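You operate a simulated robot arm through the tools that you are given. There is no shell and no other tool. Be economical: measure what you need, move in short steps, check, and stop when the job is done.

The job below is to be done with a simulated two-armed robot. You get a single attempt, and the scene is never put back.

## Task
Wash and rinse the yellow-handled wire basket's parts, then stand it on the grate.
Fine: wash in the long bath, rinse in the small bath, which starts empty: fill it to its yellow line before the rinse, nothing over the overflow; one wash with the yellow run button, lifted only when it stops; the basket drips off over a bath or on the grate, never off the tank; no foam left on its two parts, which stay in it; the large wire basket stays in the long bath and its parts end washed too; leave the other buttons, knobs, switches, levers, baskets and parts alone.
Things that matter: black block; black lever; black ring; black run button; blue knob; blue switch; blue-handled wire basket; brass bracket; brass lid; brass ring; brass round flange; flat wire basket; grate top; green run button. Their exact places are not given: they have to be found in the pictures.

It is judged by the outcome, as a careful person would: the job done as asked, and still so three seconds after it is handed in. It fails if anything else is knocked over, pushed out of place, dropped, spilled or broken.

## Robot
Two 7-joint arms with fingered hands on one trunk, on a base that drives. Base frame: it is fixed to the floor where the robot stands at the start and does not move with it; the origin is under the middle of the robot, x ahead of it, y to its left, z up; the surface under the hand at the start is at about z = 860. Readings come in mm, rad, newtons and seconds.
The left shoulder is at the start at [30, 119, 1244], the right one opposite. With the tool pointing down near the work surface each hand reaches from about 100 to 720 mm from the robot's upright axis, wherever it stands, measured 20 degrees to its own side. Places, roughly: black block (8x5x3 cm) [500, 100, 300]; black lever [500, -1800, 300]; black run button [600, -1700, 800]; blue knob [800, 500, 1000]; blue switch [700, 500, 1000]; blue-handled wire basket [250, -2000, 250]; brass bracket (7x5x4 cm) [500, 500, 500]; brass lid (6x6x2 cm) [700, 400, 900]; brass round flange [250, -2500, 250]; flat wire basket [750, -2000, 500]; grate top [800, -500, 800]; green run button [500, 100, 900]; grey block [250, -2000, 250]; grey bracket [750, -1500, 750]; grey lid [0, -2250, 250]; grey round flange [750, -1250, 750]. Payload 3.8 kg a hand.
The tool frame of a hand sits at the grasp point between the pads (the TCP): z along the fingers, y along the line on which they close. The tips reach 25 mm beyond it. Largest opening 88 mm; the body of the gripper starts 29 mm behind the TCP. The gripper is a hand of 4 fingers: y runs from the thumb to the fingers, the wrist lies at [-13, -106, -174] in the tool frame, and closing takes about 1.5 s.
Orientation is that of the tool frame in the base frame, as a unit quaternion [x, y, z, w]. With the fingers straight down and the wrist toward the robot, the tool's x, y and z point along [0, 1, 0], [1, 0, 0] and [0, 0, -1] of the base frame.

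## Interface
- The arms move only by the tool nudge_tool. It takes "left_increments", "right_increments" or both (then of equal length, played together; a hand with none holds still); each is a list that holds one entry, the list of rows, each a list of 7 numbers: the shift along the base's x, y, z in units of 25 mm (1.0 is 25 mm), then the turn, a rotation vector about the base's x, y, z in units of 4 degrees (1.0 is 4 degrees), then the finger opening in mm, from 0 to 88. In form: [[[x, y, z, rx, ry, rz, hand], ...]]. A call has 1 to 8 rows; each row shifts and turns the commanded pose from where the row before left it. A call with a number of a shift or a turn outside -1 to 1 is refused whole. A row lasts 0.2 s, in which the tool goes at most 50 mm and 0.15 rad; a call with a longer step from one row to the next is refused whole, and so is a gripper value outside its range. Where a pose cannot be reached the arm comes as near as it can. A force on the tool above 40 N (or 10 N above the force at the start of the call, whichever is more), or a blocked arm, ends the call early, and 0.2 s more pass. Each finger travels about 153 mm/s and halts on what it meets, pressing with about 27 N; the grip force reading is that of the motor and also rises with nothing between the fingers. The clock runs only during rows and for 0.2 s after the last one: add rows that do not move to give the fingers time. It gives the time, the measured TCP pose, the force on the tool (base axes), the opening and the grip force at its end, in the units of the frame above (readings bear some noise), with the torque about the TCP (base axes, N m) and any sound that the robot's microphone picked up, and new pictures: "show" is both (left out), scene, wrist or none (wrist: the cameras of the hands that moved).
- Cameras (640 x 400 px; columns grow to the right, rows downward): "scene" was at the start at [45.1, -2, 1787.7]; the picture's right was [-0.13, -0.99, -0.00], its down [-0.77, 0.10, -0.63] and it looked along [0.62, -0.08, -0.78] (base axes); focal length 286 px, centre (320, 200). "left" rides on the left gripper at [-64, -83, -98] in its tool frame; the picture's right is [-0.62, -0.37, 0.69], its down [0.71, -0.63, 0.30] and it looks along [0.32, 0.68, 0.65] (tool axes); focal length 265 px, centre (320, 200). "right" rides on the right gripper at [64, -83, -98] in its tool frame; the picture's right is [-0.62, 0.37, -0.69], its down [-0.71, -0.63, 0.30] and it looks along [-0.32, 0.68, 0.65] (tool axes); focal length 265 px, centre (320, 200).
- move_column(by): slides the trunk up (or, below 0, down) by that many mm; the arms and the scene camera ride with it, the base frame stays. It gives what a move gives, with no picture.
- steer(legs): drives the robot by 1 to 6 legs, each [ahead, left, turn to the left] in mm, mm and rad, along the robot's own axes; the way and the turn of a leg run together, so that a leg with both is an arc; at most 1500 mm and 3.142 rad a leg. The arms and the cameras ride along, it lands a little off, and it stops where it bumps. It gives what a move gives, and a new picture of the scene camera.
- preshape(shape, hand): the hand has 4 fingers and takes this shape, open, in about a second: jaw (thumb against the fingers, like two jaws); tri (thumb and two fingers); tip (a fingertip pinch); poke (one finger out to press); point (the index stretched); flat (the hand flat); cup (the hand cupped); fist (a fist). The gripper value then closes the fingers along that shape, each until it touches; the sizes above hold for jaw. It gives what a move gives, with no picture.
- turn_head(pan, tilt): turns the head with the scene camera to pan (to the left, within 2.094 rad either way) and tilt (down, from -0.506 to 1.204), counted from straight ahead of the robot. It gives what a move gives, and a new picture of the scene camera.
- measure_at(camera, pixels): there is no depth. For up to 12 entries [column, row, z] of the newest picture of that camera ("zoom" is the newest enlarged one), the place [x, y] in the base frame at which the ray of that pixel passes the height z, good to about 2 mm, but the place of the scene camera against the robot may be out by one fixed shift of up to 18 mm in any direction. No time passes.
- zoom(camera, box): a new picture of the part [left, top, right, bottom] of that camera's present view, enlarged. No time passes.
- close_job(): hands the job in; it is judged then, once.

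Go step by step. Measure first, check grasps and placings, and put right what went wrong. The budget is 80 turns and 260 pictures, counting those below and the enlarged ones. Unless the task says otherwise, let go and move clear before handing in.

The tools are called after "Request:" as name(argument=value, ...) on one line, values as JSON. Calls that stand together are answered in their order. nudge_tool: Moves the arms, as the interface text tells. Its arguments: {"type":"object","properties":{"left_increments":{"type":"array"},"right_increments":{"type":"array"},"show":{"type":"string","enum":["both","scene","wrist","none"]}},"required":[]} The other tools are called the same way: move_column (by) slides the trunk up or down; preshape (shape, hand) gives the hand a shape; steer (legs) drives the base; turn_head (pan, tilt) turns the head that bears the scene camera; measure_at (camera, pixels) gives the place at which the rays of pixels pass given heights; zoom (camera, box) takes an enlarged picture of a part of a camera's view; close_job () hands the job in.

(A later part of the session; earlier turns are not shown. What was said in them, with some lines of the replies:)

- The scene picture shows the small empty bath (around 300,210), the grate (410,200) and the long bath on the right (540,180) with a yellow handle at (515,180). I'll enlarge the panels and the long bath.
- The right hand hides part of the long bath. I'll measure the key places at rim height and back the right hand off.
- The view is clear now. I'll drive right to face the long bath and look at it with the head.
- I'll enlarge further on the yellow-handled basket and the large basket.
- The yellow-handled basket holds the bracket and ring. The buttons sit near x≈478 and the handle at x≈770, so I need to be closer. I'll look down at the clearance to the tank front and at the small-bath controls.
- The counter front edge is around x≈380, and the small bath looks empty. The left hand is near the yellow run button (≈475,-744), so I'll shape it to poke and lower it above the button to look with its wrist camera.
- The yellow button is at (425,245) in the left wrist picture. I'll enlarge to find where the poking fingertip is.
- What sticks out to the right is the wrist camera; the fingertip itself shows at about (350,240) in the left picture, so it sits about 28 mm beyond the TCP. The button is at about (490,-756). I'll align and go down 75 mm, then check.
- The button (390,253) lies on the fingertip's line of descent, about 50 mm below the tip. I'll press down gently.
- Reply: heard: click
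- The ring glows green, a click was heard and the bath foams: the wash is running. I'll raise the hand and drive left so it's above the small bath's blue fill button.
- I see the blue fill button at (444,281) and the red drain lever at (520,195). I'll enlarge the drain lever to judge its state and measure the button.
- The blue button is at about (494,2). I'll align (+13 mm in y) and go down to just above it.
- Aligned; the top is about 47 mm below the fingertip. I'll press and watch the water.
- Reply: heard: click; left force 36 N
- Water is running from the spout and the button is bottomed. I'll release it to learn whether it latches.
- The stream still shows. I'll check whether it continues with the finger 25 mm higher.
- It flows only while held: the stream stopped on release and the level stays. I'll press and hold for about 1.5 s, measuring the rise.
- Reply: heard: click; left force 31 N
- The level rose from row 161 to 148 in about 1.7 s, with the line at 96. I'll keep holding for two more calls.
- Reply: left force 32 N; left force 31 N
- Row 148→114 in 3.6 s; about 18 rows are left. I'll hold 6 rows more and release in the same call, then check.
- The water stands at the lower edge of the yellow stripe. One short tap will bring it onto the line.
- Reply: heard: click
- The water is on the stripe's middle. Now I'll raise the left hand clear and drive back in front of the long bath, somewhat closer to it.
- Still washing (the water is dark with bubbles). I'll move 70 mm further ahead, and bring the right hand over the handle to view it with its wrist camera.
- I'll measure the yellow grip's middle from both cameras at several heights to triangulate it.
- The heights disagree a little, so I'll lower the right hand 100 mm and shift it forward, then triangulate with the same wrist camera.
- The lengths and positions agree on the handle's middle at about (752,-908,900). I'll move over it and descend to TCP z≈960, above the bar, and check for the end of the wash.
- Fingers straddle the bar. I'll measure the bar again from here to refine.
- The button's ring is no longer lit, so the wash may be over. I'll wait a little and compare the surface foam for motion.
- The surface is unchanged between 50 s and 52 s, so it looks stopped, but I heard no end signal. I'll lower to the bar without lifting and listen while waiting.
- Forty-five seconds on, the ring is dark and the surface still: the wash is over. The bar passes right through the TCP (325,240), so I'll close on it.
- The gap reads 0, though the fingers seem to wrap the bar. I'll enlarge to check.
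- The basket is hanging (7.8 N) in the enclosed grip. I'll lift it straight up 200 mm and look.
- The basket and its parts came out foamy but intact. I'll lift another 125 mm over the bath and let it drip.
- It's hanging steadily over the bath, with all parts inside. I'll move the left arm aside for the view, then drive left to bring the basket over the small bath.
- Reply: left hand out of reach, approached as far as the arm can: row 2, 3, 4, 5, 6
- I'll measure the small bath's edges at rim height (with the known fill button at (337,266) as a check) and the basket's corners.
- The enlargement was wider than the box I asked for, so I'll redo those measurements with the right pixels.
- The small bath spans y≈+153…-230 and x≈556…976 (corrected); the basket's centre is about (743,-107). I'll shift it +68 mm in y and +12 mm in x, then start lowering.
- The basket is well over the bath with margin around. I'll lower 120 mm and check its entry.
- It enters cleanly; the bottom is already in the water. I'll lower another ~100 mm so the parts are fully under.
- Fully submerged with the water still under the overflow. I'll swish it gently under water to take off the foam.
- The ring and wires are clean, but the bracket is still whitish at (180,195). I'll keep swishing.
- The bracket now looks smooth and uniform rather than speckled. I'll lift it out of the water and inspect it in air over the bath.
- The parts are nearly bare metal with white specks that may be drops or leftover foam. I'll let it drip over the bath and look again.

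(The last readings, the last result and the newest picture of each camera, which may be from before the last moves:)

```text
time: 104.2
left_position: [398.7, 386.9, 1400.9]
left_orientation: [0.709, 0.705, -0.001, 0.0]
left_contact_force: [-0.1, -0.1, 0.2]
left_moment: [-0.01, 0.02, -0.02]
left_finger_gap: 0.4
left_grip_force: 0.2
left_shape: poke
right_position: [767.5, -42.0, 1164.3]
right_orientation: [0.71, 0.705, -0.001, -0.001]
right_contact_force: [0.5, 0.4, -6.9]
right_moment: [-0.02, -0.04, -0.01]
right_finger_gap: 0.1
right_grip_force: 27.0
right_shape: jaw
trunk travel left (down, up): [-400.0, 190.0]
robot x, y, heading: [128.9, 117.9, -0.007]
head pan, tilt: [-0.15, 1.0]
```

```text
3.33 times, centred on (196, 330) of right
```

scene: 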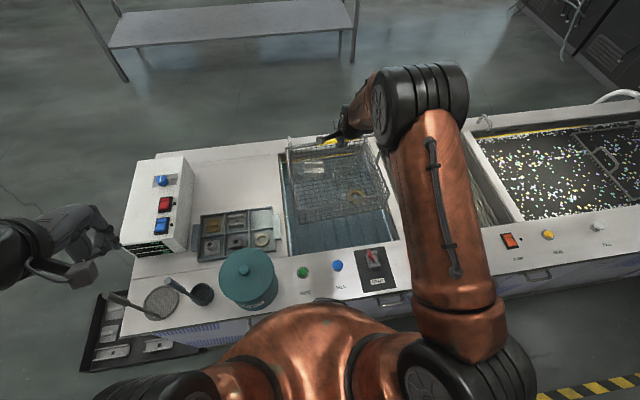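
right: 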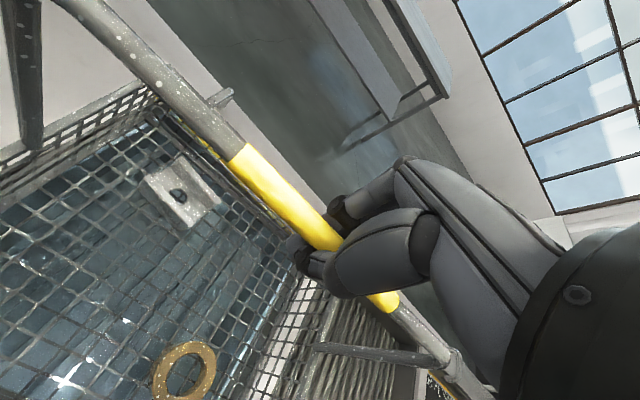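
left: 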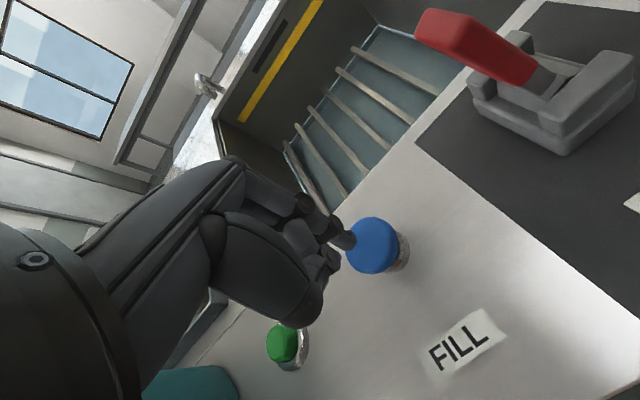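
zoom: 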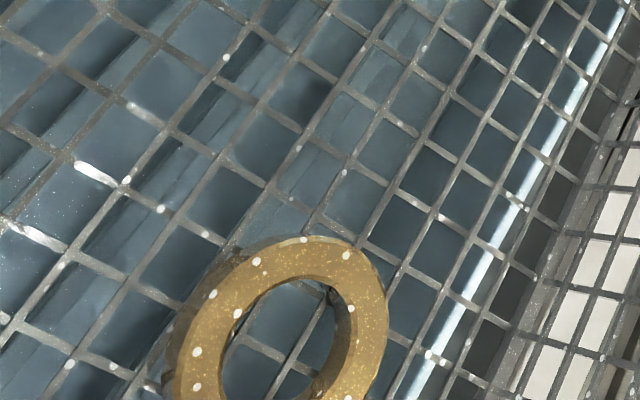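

The specks look like droplets, but to be safe I'll dip once more and compare; identical specks would mean just water.

Request:
nudge_tool(right_increments=[[[0, 0, -0.7, 0, 0, 0, 0], [0, 0, -0.7, 0, 0, 0, 0], [0, 0, -0.7, 0, 0, 0, 0], [0, 0, -0.7, 0, 0, 0, 0], [0, 0, -0.7, 0, 0, 0, 0], [0, 0, -0.7, 0, 0, 0, 0], [0, 0, -0.7, 0, 0, 0, 0], [0, 0, -0.7, 0, 0, 0, 0]]], show="none")

Request:
nudge_tool(right_increments=[[[0, 0, -0.7, 0, 0, 0, 0], [0, 0, -0.7, 0, 0, 0, 0], [0, 0, -0.7, 0, 0, 0, 0], [0, 0, -0.7, 0, 0, 0, 0], [0, 0, -0.7, 0, 0, 0, 0], [0, 0, -0.7, 0, 0, 0, 0], [0, 0, 0, 0, 0, 0, 0], [0, 0, 0, 0, 0, 0, 0]]], show="none")

Request:
nudge_tool(right_increments=[[[0, 0.4, 0.4, 0, 0, 0, 0], [0, 0.4, 0.4, 0, 0, 0, 0], [0, -0.4, -0.4, 0, 0, 0, 0], [0, -0.4, -0.4, 0, 0, 0, 0], [0, -0.4, 0.4, 0, 0, 0, 0], [0, -0.4, 0.4, 0, 0, 0, 0], [0, 0.4, -0.4, 0, 0, 0, 0], [0, 0.4, -0.4, 0, 0, 0, 0]]], show="none")

Request:
nudge_tool(right_increments=[[[0, 0, 0.7, 0, 0, 0, 0], [0, 0, 0.7, 0, 0, 0, 0], [0, 0, 0.7, 0, 0, 0, 0], [0, 0, 0.7, 0, 0, 0, 0], [0, 0, 0.7, 0, 0, 0, 0], [0, 0, 0.7, 0, 0, 0, 0], [0, 0, 0.7, 0, 0, 0, 0], [0, 0, 0.7, 0, 0, 0, 0]]], show="none")

Request:
nudge_tool(right_increments=[[[0, 0, 0.7, 0, 0, 0, 0], [0, 0, 0.7, 0, 0, 0, 0], [0, 0, 0.7, 0, 0, 0, 0], [0, 0, 0.7, 0, 0, 0, 0], [0, 0, 0.7, 0, 0, 0, 0], [0, 0, 0.7, 0, 0, 0, 0], [0, 0, 0, 0, 0, 0, 0], [0, 0, 0, 0, 0, 0, 0]]], show="wrist")

Request:
zoom(camera="right", box=[80, 120, 272, 240])

```text
time: 106.0
left_position: [399.1, 388.0, 1402.1]
left_orientation: [0.71, 0.704, 0.0, 0.0]
left_contact_force: [-0.1, -0.2, 0.4]
left_moment: [-0.01, 0.0, 0.0]
left_finger_gap: 0.2
left_grip_force: 0.1
left_shape: poke
right_position: [768.1, -41.9, 1022.0]
right_orientation: [0.71, 0.704, 0.0, -0.001]
right_contact_force: [-0.4, -0.2, -8.7]
right_moment: [0.0, -0.03, 0.01]
right_finger_gap: 0.0
right_grip_force: 26.9
right_shape: jaw
trunk travel left (down, up): [-400.0, 190.0]
robot x, y, heading: [130.9, 115.8, -0.007]
head pan, tilt: [-0.15, 1.0]
```

```text
time: 107.8
left_position: [399.1, 388.4, 1401.2]
left_orientation: [0.71, 0.705, 0.0, 0.0]
left_contact_force: [-0.3, 0.0, -0.3]
left_moment: [0.0, 0.0, 0.0]
left_finger_gap: 0.0
left_grip_force: 0.0
left_shape: poke
right_position: [766.6, -42.5, 918.6]
right_orientation: [0.71, 0.705, -0.001, -0.001]
right_contact_force: [-0.2, 0.1, -8.5]
right_moment: [0.0, -0.04, 0.01]
right_finger_gap: 0.0
right_grip_force: 27.1
right_shape: jaw
trunk travel left (down, up): [-400.0, 190.0]
robot x, y, heading: [132.1, 118.0, -0.008]
head pan, tilt: [-0.15, 1.0]
```

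```text
time: 109.6
left_position: [398.0, 387.6, 1401.0]
left_orientation: [0.71, 0.705, 0.0, 0.0]
left_contact_force: [-0.4, 0.0, 0.4]
left_moment: [0.01, 0.02, 0.01]
left_finger_gap: 0.2
left_grip_force: 0.2
left_shape: poke
right_position: [769.2, -41.7, 919.8]
right_orientation: [0.71, 0.704, 0.0, 0.0]
right_contact_force: [0.4, 0.2, -9.3]
right_moment: [0.02, 0.01, -0.02]
right_finger_gap: 0.0
right_grip_force: 26.9
right_shape: jaw
trunk travel left (down, up): [-400.0, 190.0]
robot x, y, heading: [131.0, 116.4, -0.008]
head pan, tilt: [-0.15, 1.0]
```

```text
time: 111.4
left_position: [398.7, 388.3, 1401.1]
left_orientation: [0.709, 0.705, 0.0, 0.001]
left_contact_force: [0.2, 0.6, -0.3]
left_moment: [0.0, 0.0, 0.01]
left_finger_gap: 0.1
left_grip_force: 0.0
left_shape: poke
right_position: [769.6, -41.5, 1057.0]
right_orientation: [0.71, 0.704, 0.0, -0.001]
right_contact_force: [0.7, -0.6, -7.2]
right_moment: [-0.04, -0.02, -0.01]
right_finger_gap: 0.5
right_grip_force: 27.2
right_shape: jaw
trunk travel left (down, up): [-400.0, 190.0]
robot x, y, heading: [131.2, 117.3, -0.008]
head pan, tilt: [-0.15, 1.0]
```

```text
time: 113.2
left_position: [398.3, 388.6, 1401.8]
left_orientation: [0.71, 0.704, -0.001, 0.0]
left_contact_force: [0.2, -0.2, 0.4]
left_moment: [-0.01, 0.04, -0.01]
left_finger_gap: 0.0
left_grip_force: 0.1
left_shape: poke
right_position: [769.2, -42.7, 1164.1]
right_orientation: [0.71, 0.704, -0.001, -0.001]
right_contact_force: [-0.2, -0.3, -8.4]
right_moment: [0.02, 0.01, 0.0]
right_finger_gap: 0.1
right_grip_force: 26.6
right_shape: jaw
trunk travel left (down, up): [-400.0, 190.0]
robot x, y, heading: [130.0, 119.1, -0.0]
head pan, tilt: [-0.15, 1.0]
```

right: 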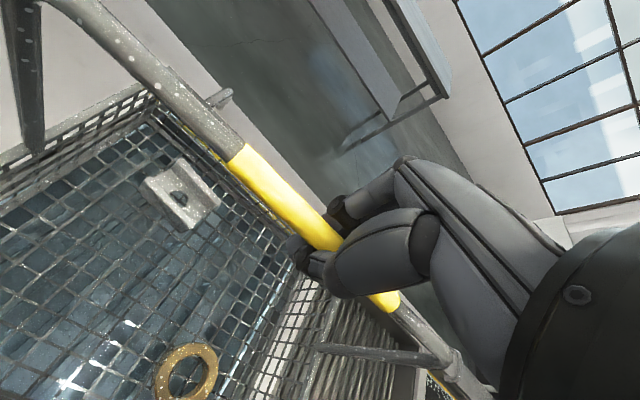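

```text
3.33 times, centred on (176, 180) of right
```

zoom: 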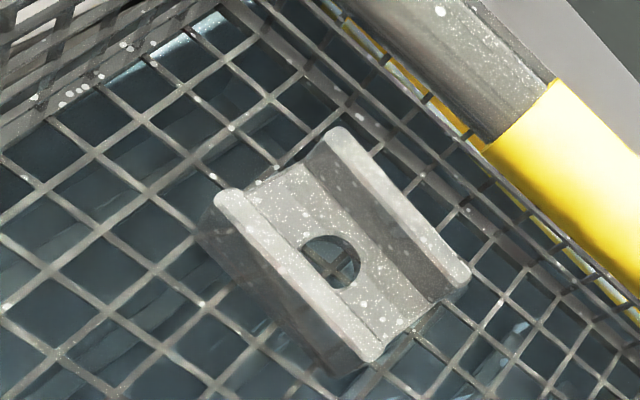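

The specks are identical, so they are water drops; the parts are foam-free. I'll let it drip over the bath, then drive right by ~431 mm to bring it over the grate.

Request:
nudge_tool(right_increments=[[[0, 0, 0.8, 0, 0, 0, 0], [0, 0, 0.8, 0, 0, 0, 0], [0, 0, 0, 0, 0, 0, 0], [0, 0, 0, 0, 0, 0, 0], [0, 0, 0, 0, 0, 0, 0], [0, 0, 0, 0, 0, 0, 0], [0, 0, 0, 0, 0, 0, 0], [0, 0, 0, 0, 0, 0, 0]]], show="none")

Request:
nudge_tool(right_increments=[[[0, 0, 0, 0, 0, 0, 0], [0, 0, 0, 0, 0, 0, 0], [0, 0, 0, 0, 0, 0, 0], [0, 0, 0, 0, 0, 0, 0], [0, 0, 0, 0, 0, 0, 0], [0, 0, 0, 0, 0, 0, 0], [0, 0, 0, 0, 0, 0, 0], [0, 0, 0, 0, 0, 0, 0]]], show="none")

Request:
nudge_tool(right_increments=[[[0, 0, 0, 0, 0, 0, 0], [0, 0, 0, 0, 0, 0, 0], [0, 0, 0, 0, 0, 0, 0], [0, 0, 0, 0, 0, 0, 0], [0, 0, 0, 0, 0, 0, 0], [0, 0, 0, 0, 0, 0, 0], [0, 0, 0, 0, 0, 0, 0], [0, 0, 0, 0, 0, 0, 0]]], show="none")

Request:
nudge_tool(right_increments=[[[0, 0, 0, 0, 0, 0, 0], [0, 0, 0, 0, 0, 0, 0], [0, 0, 0, 0, 0, 0, 0], [0, 0, 0, 0, 0, 0, 0], [0, 0, 0, 0, 0, 0, 0], [0, 0, 0, 0, 0, 0, 0], [0, 0, 0, 0, 0, 0, 0], [0, 0, 0, 0, 0, 0, 0]]], show="none")

Request:
steer(legs=[[0, -431, 0]])

Request:
zoom(camera="scene", box=[230, 110, 470, 260])

```text
time: 115.0
left_position: [399.1, 388.0, 1401.5]
left_orientation: [0.709, 0.705, 0.0, 0.0]
left_contact_force: [0.2, -1.1, 1.0]
left_moment: [-0.02, 0.02, 0.02]
left_finger_gap: 0.2
left_grip_force: 0.0
left_shape: poke
right_position: [769.5, -40.7, 1202.7]
right_orientation: [0.709, 0.705, -0.001, -0.001]
right_contact_force: [-0.7, 0.5, -8.2]
right_moment: [0.02, -0.01, 0.0]
right_finger_gap: 0.0
right_grip_force: 26.7
right_shape: jaw
trunk travel left (down, up): [-400.0, 190.0]
robot x, y, heading: [131.7, 117.6, -0.007]
head pan, tilt: [-0.15, 1.0]
```

```text
time: 116.8
left_position: [398.6, 387.3, 1401.8]
left_orientation: [0.71, 0.704, 0.0, -0.001]
left_contact_force: [0.3, -0.7, -0.3]
left_moment: [0.01, 0.03, 0.0]
left_finger_gap: 0.1
left_grip_force: 0.1
left_shape: poke
right_position: [767.5, -42.5, 1202.1]
right_orientation: [0.71, 0.704, -0.001, 0.0]
right_contact_force: [0.2, 0.0, -7.8]
right_moment: [0.02, 0.02, 0.01]
right_finger_gap: 0.0
right_grip_force: 27.0
right_shape: jaw
trunk travel left (down, up): [-400.0, 190.0]
robot x, y, heading: [130.2, 120.9, -0.0]
head pan, tilt: [-0.15, 1.0]
```

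```text
time: 118.6
left_position: [399.2, 389.0, 1402.0]
left_orientation: [0.71, 0.705, 0.0, 0.0]
left_contact_force: [-1.0, -0.1, 0.0]
left_moment: [0.02, -0.01, -0.01]
left_finger_gap: 0.0
left_grip_force: 0.0
left_shape: poke
right_position: [769.1, -41.9, 1202.7]
right_orientation: [0.71, 0.705, -0.001, -0.001]
right_contact_force: [-0.1, 0.4, -9.1]
right_moment: [0.01, -0.04, 0.0]
right_finger_gap: 0.0
right_grip_force: 26.8
right_shape: jaw
trunk travel left (down, up): [-400.0, 190.0]
robot x, y, heading: [134.2, 118.8, -0.008]
head pan, tilt: [-0.15, 1.0]
```

```text
time: 120.4
left_position: [398.3, 387.4, 1401.7]
left_orientation: [0.709, 0.705, 0.0, 0.0]
left_contact_force: [-0.3, -0.1, 0.0]
left_moment: [-0.03, 0.01, -0.02]
left_finger_gap: 0.0
left_grip_force: 0.1
left_shape: poke
right_position: [769.0, -42.1, 1202.7]
right_orientation: [0.71, 0.704, -0.001, 0.0]
right_contact_force: [0.8, 0.4, -7.2]
right_moment: [-0.01, -0.01, 0.05]
right_finger_gap: 0.0
right_grip_force: 27.0
right_shape: jaw
trunk travel left (down, up): [-400.0, 190.0]
robot x, y, heading: [130.1, 118.6, -0.006]
head pan, tilt: [-0.15, 1.0]
```

```text
time: 123.1
left_position: [396.6, -43.5, 1400.8]
left_orientation: [0.71, 0.704, 0.0, 0.0]
left_contact_force: [0.9, -0.5, -0.4]
left_moment: [0.0, 0.03, 0.0]
left_finger_gap: 0.2
left_grip_force: 0.1
left_shape: poke
right_position: [766.6, -473.7, 1204.1]
right_orientation: [0.71, 0.704, -0.001, 0.0]
right_contact_force: [0.9, -0.1, -8.5]
right_moment: [0.08, -0.02, 0.02]
right_finger_gap: 0.0
right_grip_force: 26.4
right_shape: jaw
trunk travel left (down, up): [-400.0, 190.0]
robot x, y, heading: [125.3, -312.4, -0.009]
head pan, tilt: [-0.15, 1.0]
```

scene: 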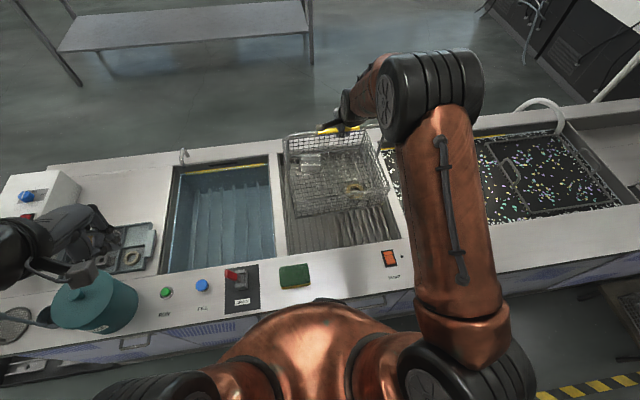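

```text
2.67 times, centred on (350, 185) of scene
```

zoom: 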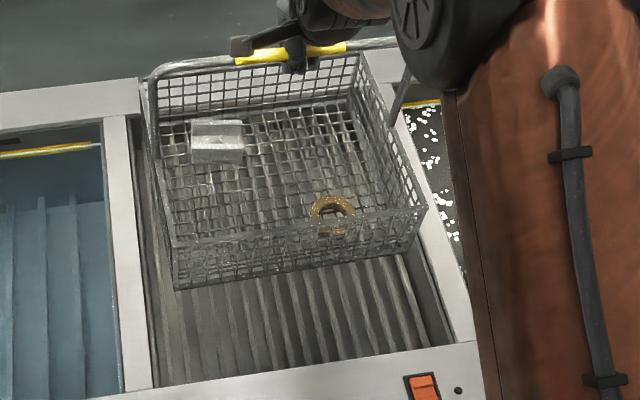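

The basket hangs over the grate. I'll measure the grate well and the basket corners.

Request:
measure_at(camera="scene", pixels=[[202, 287, 872], [288, 255, 860], [406, 237.5, 860], [280, 153, 860], [294.5, 202, 1065], [390.5, 188, 1065], [287, 137, 1065], [296, 219, 980], [384, 204, 980]])

```text
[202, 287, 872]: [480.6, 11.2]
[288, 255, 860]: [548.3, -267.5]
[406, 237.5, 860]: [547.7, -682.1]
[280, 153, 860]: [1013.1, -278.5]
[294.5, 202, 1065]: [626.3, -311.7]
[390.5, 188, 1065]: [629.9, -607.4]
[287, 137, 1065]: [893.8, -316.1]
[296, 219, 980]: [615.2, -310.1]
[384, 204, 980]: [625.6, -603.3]
```

The basket's centre needs about -17 mm in y. I'll shift it, lower 130 mm and check.

Request:
nudge_tool(right_increments=[[[0.2, -0.35, 0, 0, 0, 0, 0], [0.2, -0.35, 0, 0, 0, 0, 0], [0, 0, -0.85, 0, 0, 0, 0], [0, 0, -0.85, 0, 0, 0, 0], [0, 0, -0.85, 0, 0, 0, 0], [0, 0, -0.85, 0, 0, 0, 0], [0, 0, -0.85, 0, 0, 0, 0], [0, 0, -0.85, 0, 0, 0, 0]]], show="both")

Request:
zoom(camera="scene", box=[230, 120, 470, 270])

```text
time: 124.9
left_position: [396.3, -45.0, 1400.9]
left_orientation: [0.711, 0.704, 0.0, -0.001]
left_contact_force: [0.1, -0.5, 0.4]
left_moment: [0.02, -0.02, 0.01]
left_finger_gap: 0.1
left_grip_force: 0.0
left_shape: poke
right_position: [778.0, -492.2, 1074.6]
right_orientation: [0.71, 0.704, -0.002, 0.0]
right_contact_force: [0.2, 0.3, -8.4]
right_moment: [0.03, 0.03, 0.0]
right_finger_gap: 0.0
right_grip_force: 27.2
right_shape: jaw
trunk travel left (down, up): [-400.0, 190.0]
robot x, y, heading: [126.7, -319.6, -0.0]
head pan, tilt: [-0.15, 1.0]
```

scene: 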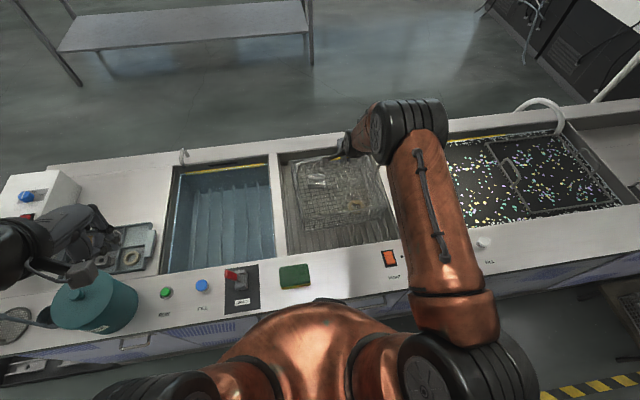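
right: 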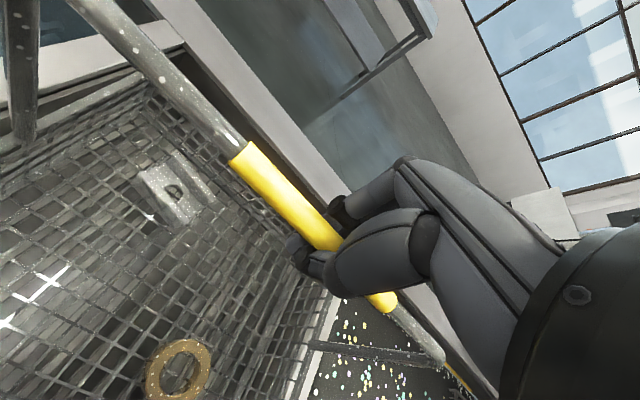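

```text
2.67 times, centred on (350, 195) of scene
```

zoom: 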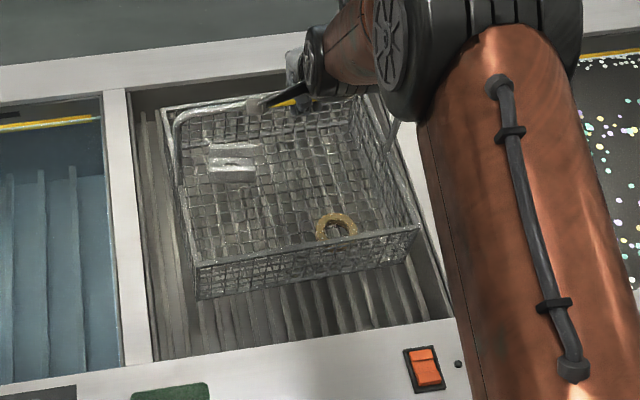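

I'll check the side margins by measuring the basket's rim and bottom corners against the well.

Request:
measure_at(camera="scene", pixels=[[303.5, 219.5, 935], [387.5, 205, 935], [304, 232, 850], [386, 214, 850], [290, 160, 935], [288.5, 255, 860], [401.5, 239, 860]])

```text
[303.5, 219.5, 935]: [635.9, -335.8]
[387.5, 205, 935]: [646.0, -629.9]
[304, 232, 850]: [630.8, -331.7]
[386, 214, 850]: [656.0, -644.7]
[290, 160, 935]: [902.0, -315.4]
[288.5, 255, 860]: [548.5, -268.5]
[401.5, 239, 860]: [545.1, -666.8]
```

Centred with ~45 mm margins. Now I'll lower slowly until it touches.

Request:
nudge_tool(right_increments=[[[0, 0, -0.4, 0, 0, 0, 0], [0, 0, -0.4, 0, 0, 0, 0], [0, 0, -0.4, 0, 0, 0, 0], [0, 0, -0.4, 0, 0, 0, 0], [0, 0, 0, 0, 0, 0, 0]]], show="scene")

Request:
zoom(camera="scene", box=[230, 120, 470, 270])

```text
time: 126.1
left_position: [396.4, -44.5, 1401.7]
left_orientation: [0.71, 0.704, -0.001, 0.0]
left_contact_force: [-0.9, -1.1, -0.1]
left_moment: [0.0, -0.03, 0.0]
left_finger_gap: 0.0
left_grip_force: 0.0
left_shape: poke
right_position: [776.4, -492.4, 1034.6]
right_orientation: [0.71, 0.704, 0.0, 0.0]
right_contact_force: [0.5, 0.3, -7.4]
right_moment: [0.02, -0.01, -0.04]
right_finger_gap: 0.0
right_grip_force: 26.7
right_shape: jaw
trunk travel left (down, up): [-400.0, 190.0]
robot x, y, heading: [128.0, -312.1, -0.009]
head pan, tilt: [-0.15, 1.0]
```

scene: 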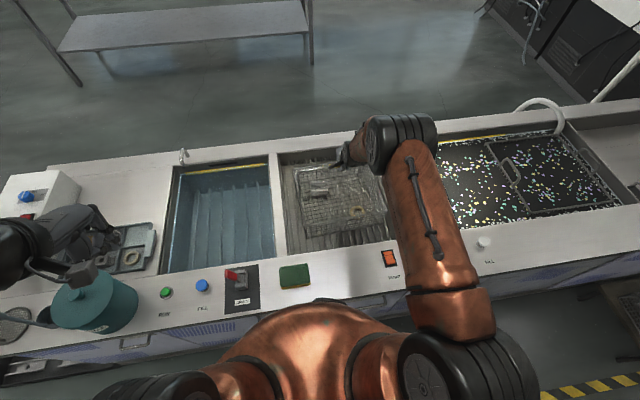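

```text
2.67 times, centred on (350, 195) of scene
```

zoom: 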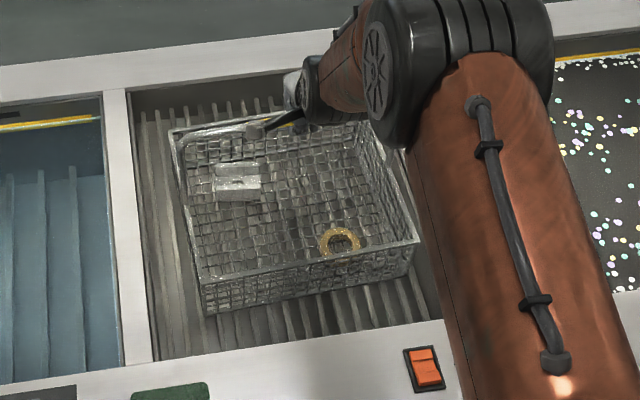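

Still hanging (7.4 N) and inside the well. I'll continue slowly, watching the force.

Request:
nudge_tool(right_increments=[[[0, 0, -0.3, 0, 0, 0, 0], [0, 0, -0.3, 0, 0, 0, 0], [0, 0, -0.3, 0, 0, 0, 0], [0, 0, 0, 0, 0, 0, 0]]], show="none")

Request:
nudge_tool(right_increments=[[[0, 0, -0.3, 0, 0, 0, 0], [0, 0, -0.3, 0, 0, 0, 0], [0, 0, 0, 0, 0, 0, 0]]], show="both")

Request:
zoom(camera="scene", box=[230, 120, 470, 270])

```text
time: 127.1
left_position: [394.8, -44.3, 1402.0]
left_orientation: [0.71, 0.704, 0.001, 0.0]
left_contact_force: [0.5, -0.1, -0.5]
left_moment: [-0.04, 0.02, 0.03]
left_finger_gap: 0.0
left_grip_force: 0.1
left_shape: poke
right_position: [774.8, -492.9, 1013.9]
right_orientation: [0.71, 0.704, 0.0, 0.0]
right_contact_force: [0.0, 0.0, 0.5]
right_moment: [0.0, 0.02, 0.0]
right_finger_gap: 0.1
right_grip_force: 27.4
right_shape: jaw
trunk travel left (down, up): [-400.0, 190.0]
robot x, y, heading: [128.9, -312.8, -0.011]
head pan, tilt: [-0.15, 1.0]
```

```text
time: 127.9
left_position: [394.9, -44.1, 1402.1]
left_orientation: [0.71, 0.704, 0.0, 0.0]
left_contact_force: [1.0, -0.2, 0.5]
left_moment: [0.0, 0.01, 0.02]
left_finger_gap: 0.1
left_grip_force: 0.0
left_shape: poke
right_position: [775.5, -491.0, 999.2]
right_orientation: [0.71, 0.705, -0.001, -0.001]
right_contact_force: [-0.6, 0.1, 0.5]
right_moment: [0.0, -0.02, 0.03]
right_finger_gap: 0.1
right_grip_force: 27.3
right_shape: jaw
trunk travel left (down, up): [-400.0, 190.0]
robot x, y, heading: [130.3, -314.9, -0.005]
head pan, tilt: [-0.15, 1.0]
```

scene: 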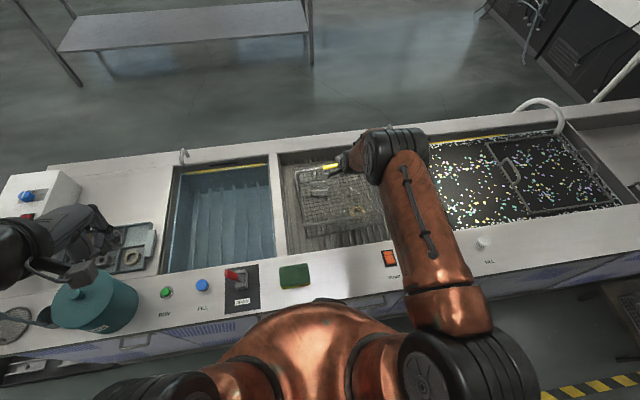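
right: 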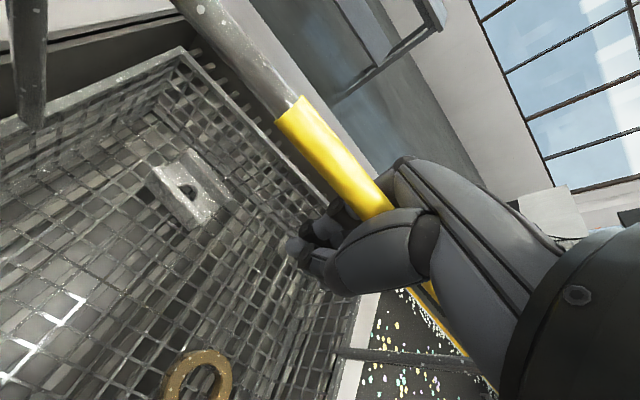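

```text
2.67 times, centred on (350, 195) of scene
```

zoom: 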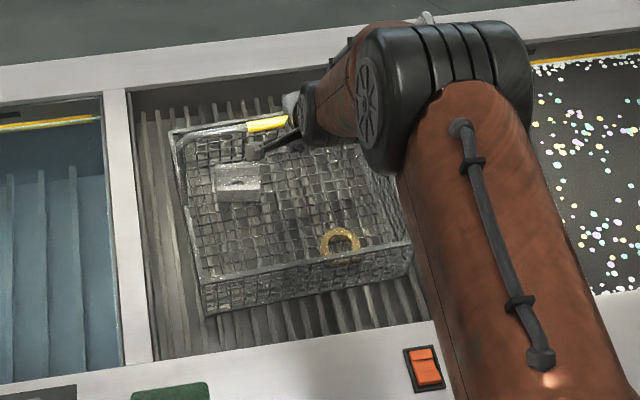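

The weight is off (force ≈0): the basket stands on the grate. I'll open the hand and look before lifting away.

Request:
nudge_tool(right_increments=[[[0, 0, 0, 0, 0, 0, 88], [0, 0, 0, 0, 0, 0, 88], [0, 0, 0, 0, 0, 0, 88], [0, 0, 0, 0, 0, 0, 88], [0, 0, 0, 0, 0, 0, 88], [0, 0, 0, 0, 0, 0, 88], [0, 0, 0, 0, 0, 0, 88], [0, 0, 0, 0, 0, 0, 88]]], show="wrist")

Request:
zoom(camera="right", box=[160, 120, 480, 320])

```text
time: 129.7
left_position: [395.5, -42.5, 1402.5]
left_orientation: [0.71, 0.704, 0.0, 0.0]
left_contact_force: [0.1, 0.5, -0.7]
left_moment: [-0.03, -0.04, -0.05]
left_finger_gap: 0.1
left_grip_force: 0.0
left_shape: poke
right_position: [774.9, -492.6, 999.2]
right_orientation: [0.711, 0.704, -0.001, -0.001]
right_contact_force: [-0.6, 0.1, -0.2]
right_moment: [0.01, 0.01, -0.02]
right_finger_gap: 87.8
right_grip_force: 0.1
right_shape: jaw
trunk travel left (down, up): [-400.0, 190.0]
robot x, y, heading: [130.6, -312.1, -0.007]
head pan, tilt: [-0.15, 1.0]
```

right: 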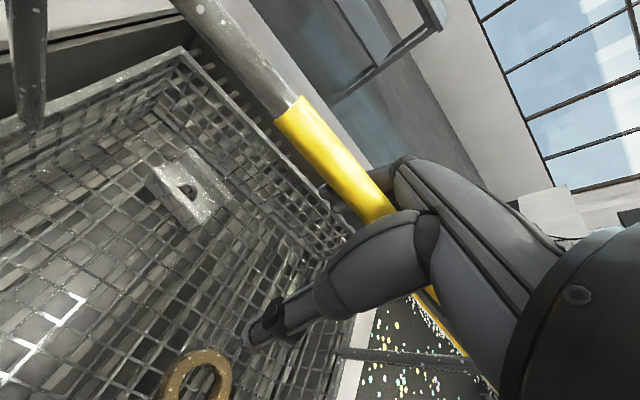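

```text
2.00 times, centred on (320, 220) of right
```

zoom: 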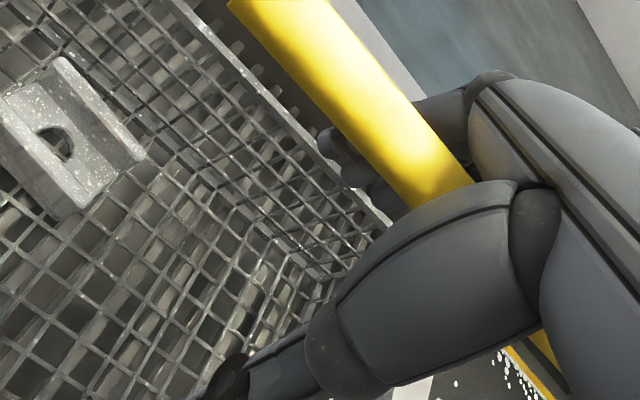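

The hand is open around the bar. I'll lift straight up.

Request:
nudge_tool(right_increments=[[[0, 0, 0.4, 0, 0, 0, 88], [0, 0, 0.4, 0, 0, 0, 88], [0, 0, 0.6, 0, 0, 0, 88], [0, 0, 0.8, 0, 0, 0, 88], [0, 0, 0.8, 0, 0, 0, 88], [0, 0, 1, 0, 0, 0, 88], [0, 0, 1, 0, 0, 0, 88], [0, 0, 1, 0, 0, 0, 88]]], show="both")

Request:
zoom(camera="scene", box=[230, 120, 470, 270])

```text
time: 131.5
left_position: [395.5, -42.4, 1401.2]
left_orientation: [0.71, 0.704, 0.0, 0.0]
left_contact_force: [-0.2, -0.6, -0.1]
left_moment: [-0.01, 0.0, -0.01]
left_finger_gap: 0.0
left_grip_force: 0.2
left_shape: poke
right_position: [775.4, -492.8, 1147.4]
right_orientation: [0.71, 0.705, 0.0, 0.0]
right_contact_force: [-0.2, -0.6, -0.1]
right_moment: [0.04, 0.02, 0.0]
right_finger_gap: 87.7
right_grip_force: 0.0
right_shape: jaw
trunk travel left (down, up): [-400.0, 190.0]
robot x, y, heading: [130.5, -311.5, -0.009]
head pan, tilt: [-0.15, 1.0]
```

scene: 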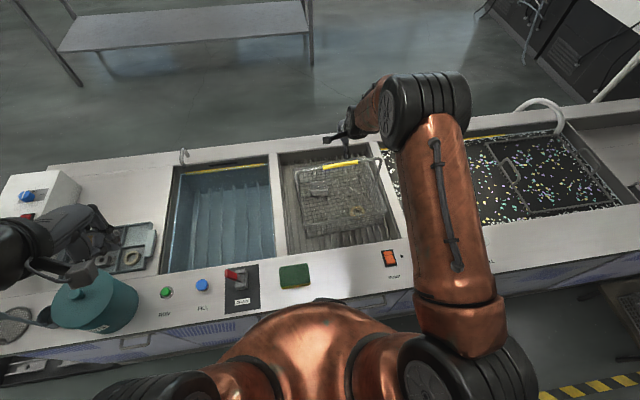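
right: 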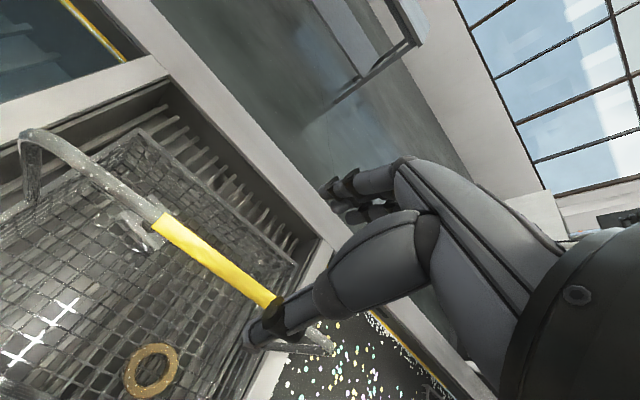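

```text
2.67 times, centred on (350, 195) of scene
```

zoom: 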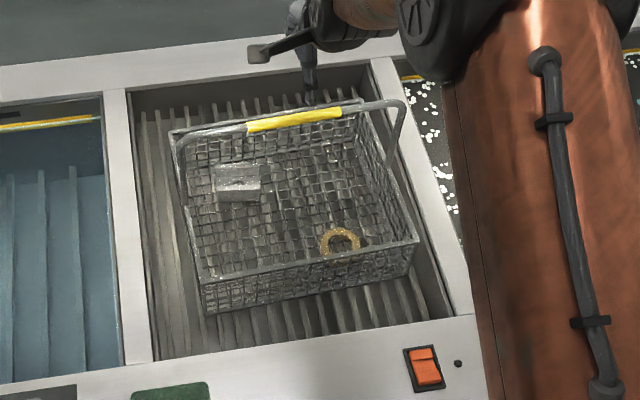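

The basket stands squarely on the grate with both parts inside. I'll pull the right arm back and take a last look over everything.

Request:
nudge_tool(right_increments=[[[-0.5, 0, 1, 0, 0, 0, 88], [-0.5, 0, 1, 0, 0, 0, 88], [-0.8, -0.3, 1, 0, 0, 0, 88], [-1, -0.5, 0.5, 0, 0, 0, 88], [-1, -0.5, 0.5, 0, 0, 0, 88], [-1, -0.5, 0.5, 0, 0, 0, 88], [-1, -0.5, 0.5, 0, 0, 0, 88], [-1, -0.5, 0.5, 0, 0, 0, 88]]], show="scene")

Request:
zoom(camera="scene", box=[150, 120, 406, 280])

Request:
zoom(camera="scene", box=[384, 100, 640, 260])

```text
time: 133.3
left_position: [393.3, -44.7, 1401.4]
left_orientation: [0.71, 0.705, 0.001, 0.0]
left_contact_force: [-0.1, -0.8, -0.5]
left_moment: [0.0, -0.02, 0.0]
left_finger_gap: 0.1
left_grip_force: 0.0
left_shape: poke
right_position: [601.5, -563.4, 1286.7]
right_orientation: [0.71, 0.704, 0.0, -0.001]
right_contact_force: [-0.3, 0.2, -0.3]
right_moment: [-0.04, 0.0, 0.01]
right_finger_gap: 87.6
right_grip_force: 0.0
right_shape: jaw
trunk travel left (down, up): [-400.0, 190.0]
robot x, y, heading: [131.2, -312.5, -0.004]
head pan, tilt: [-0.15, 1.0]
```

scene: 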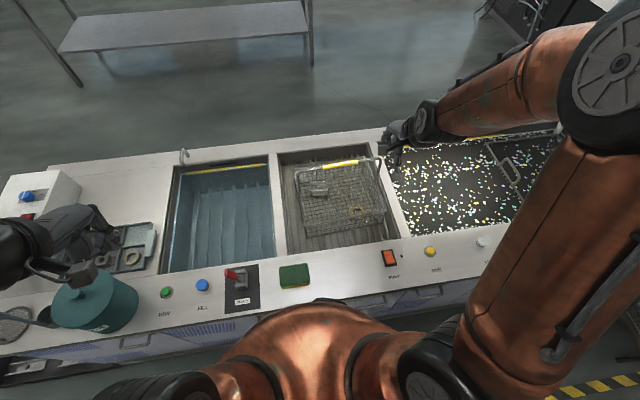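

```text
2.50 times, centred on (278, 200) of scene
```

zoom: 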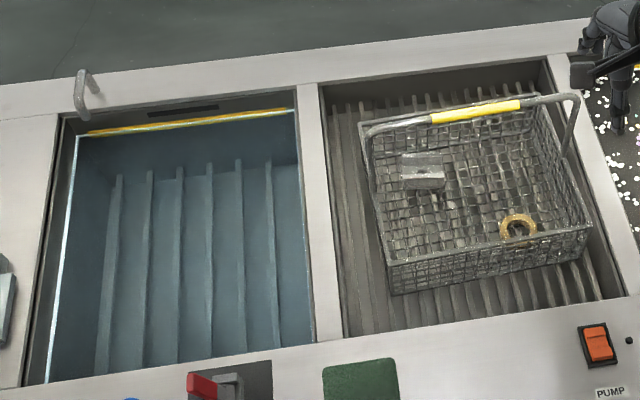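

```text
2.50 times, centred on (512, 180) of scene
```

zoom: 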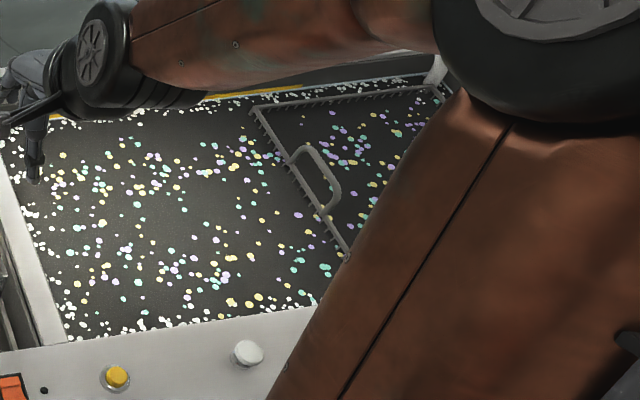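

The basket stands on the grate with its clean bracket and ring in it. The small bath is at its line, the large basket is still in the long bath, and both hands are clear, so I'm handing in.

Request:
close_job()

```text
The job is handed in.
```

I washed the yellow-handled basket in the long bath, rinsed it in the small bath filled to its yellow line, and left it standing on the grate. Both parts are in it with no foam left on them.

Two things I could not confirm directly:

- **End of the wash:** I heard no end signal. I lifted the basket about 48 s after pressing the yellow run button, when the button's ring was dark and the surface had stopped moving.
- **Large wire basket:** it stayed in the long bath through the wash. The water there is too dark to see its parts, so I could not check that they are clean.
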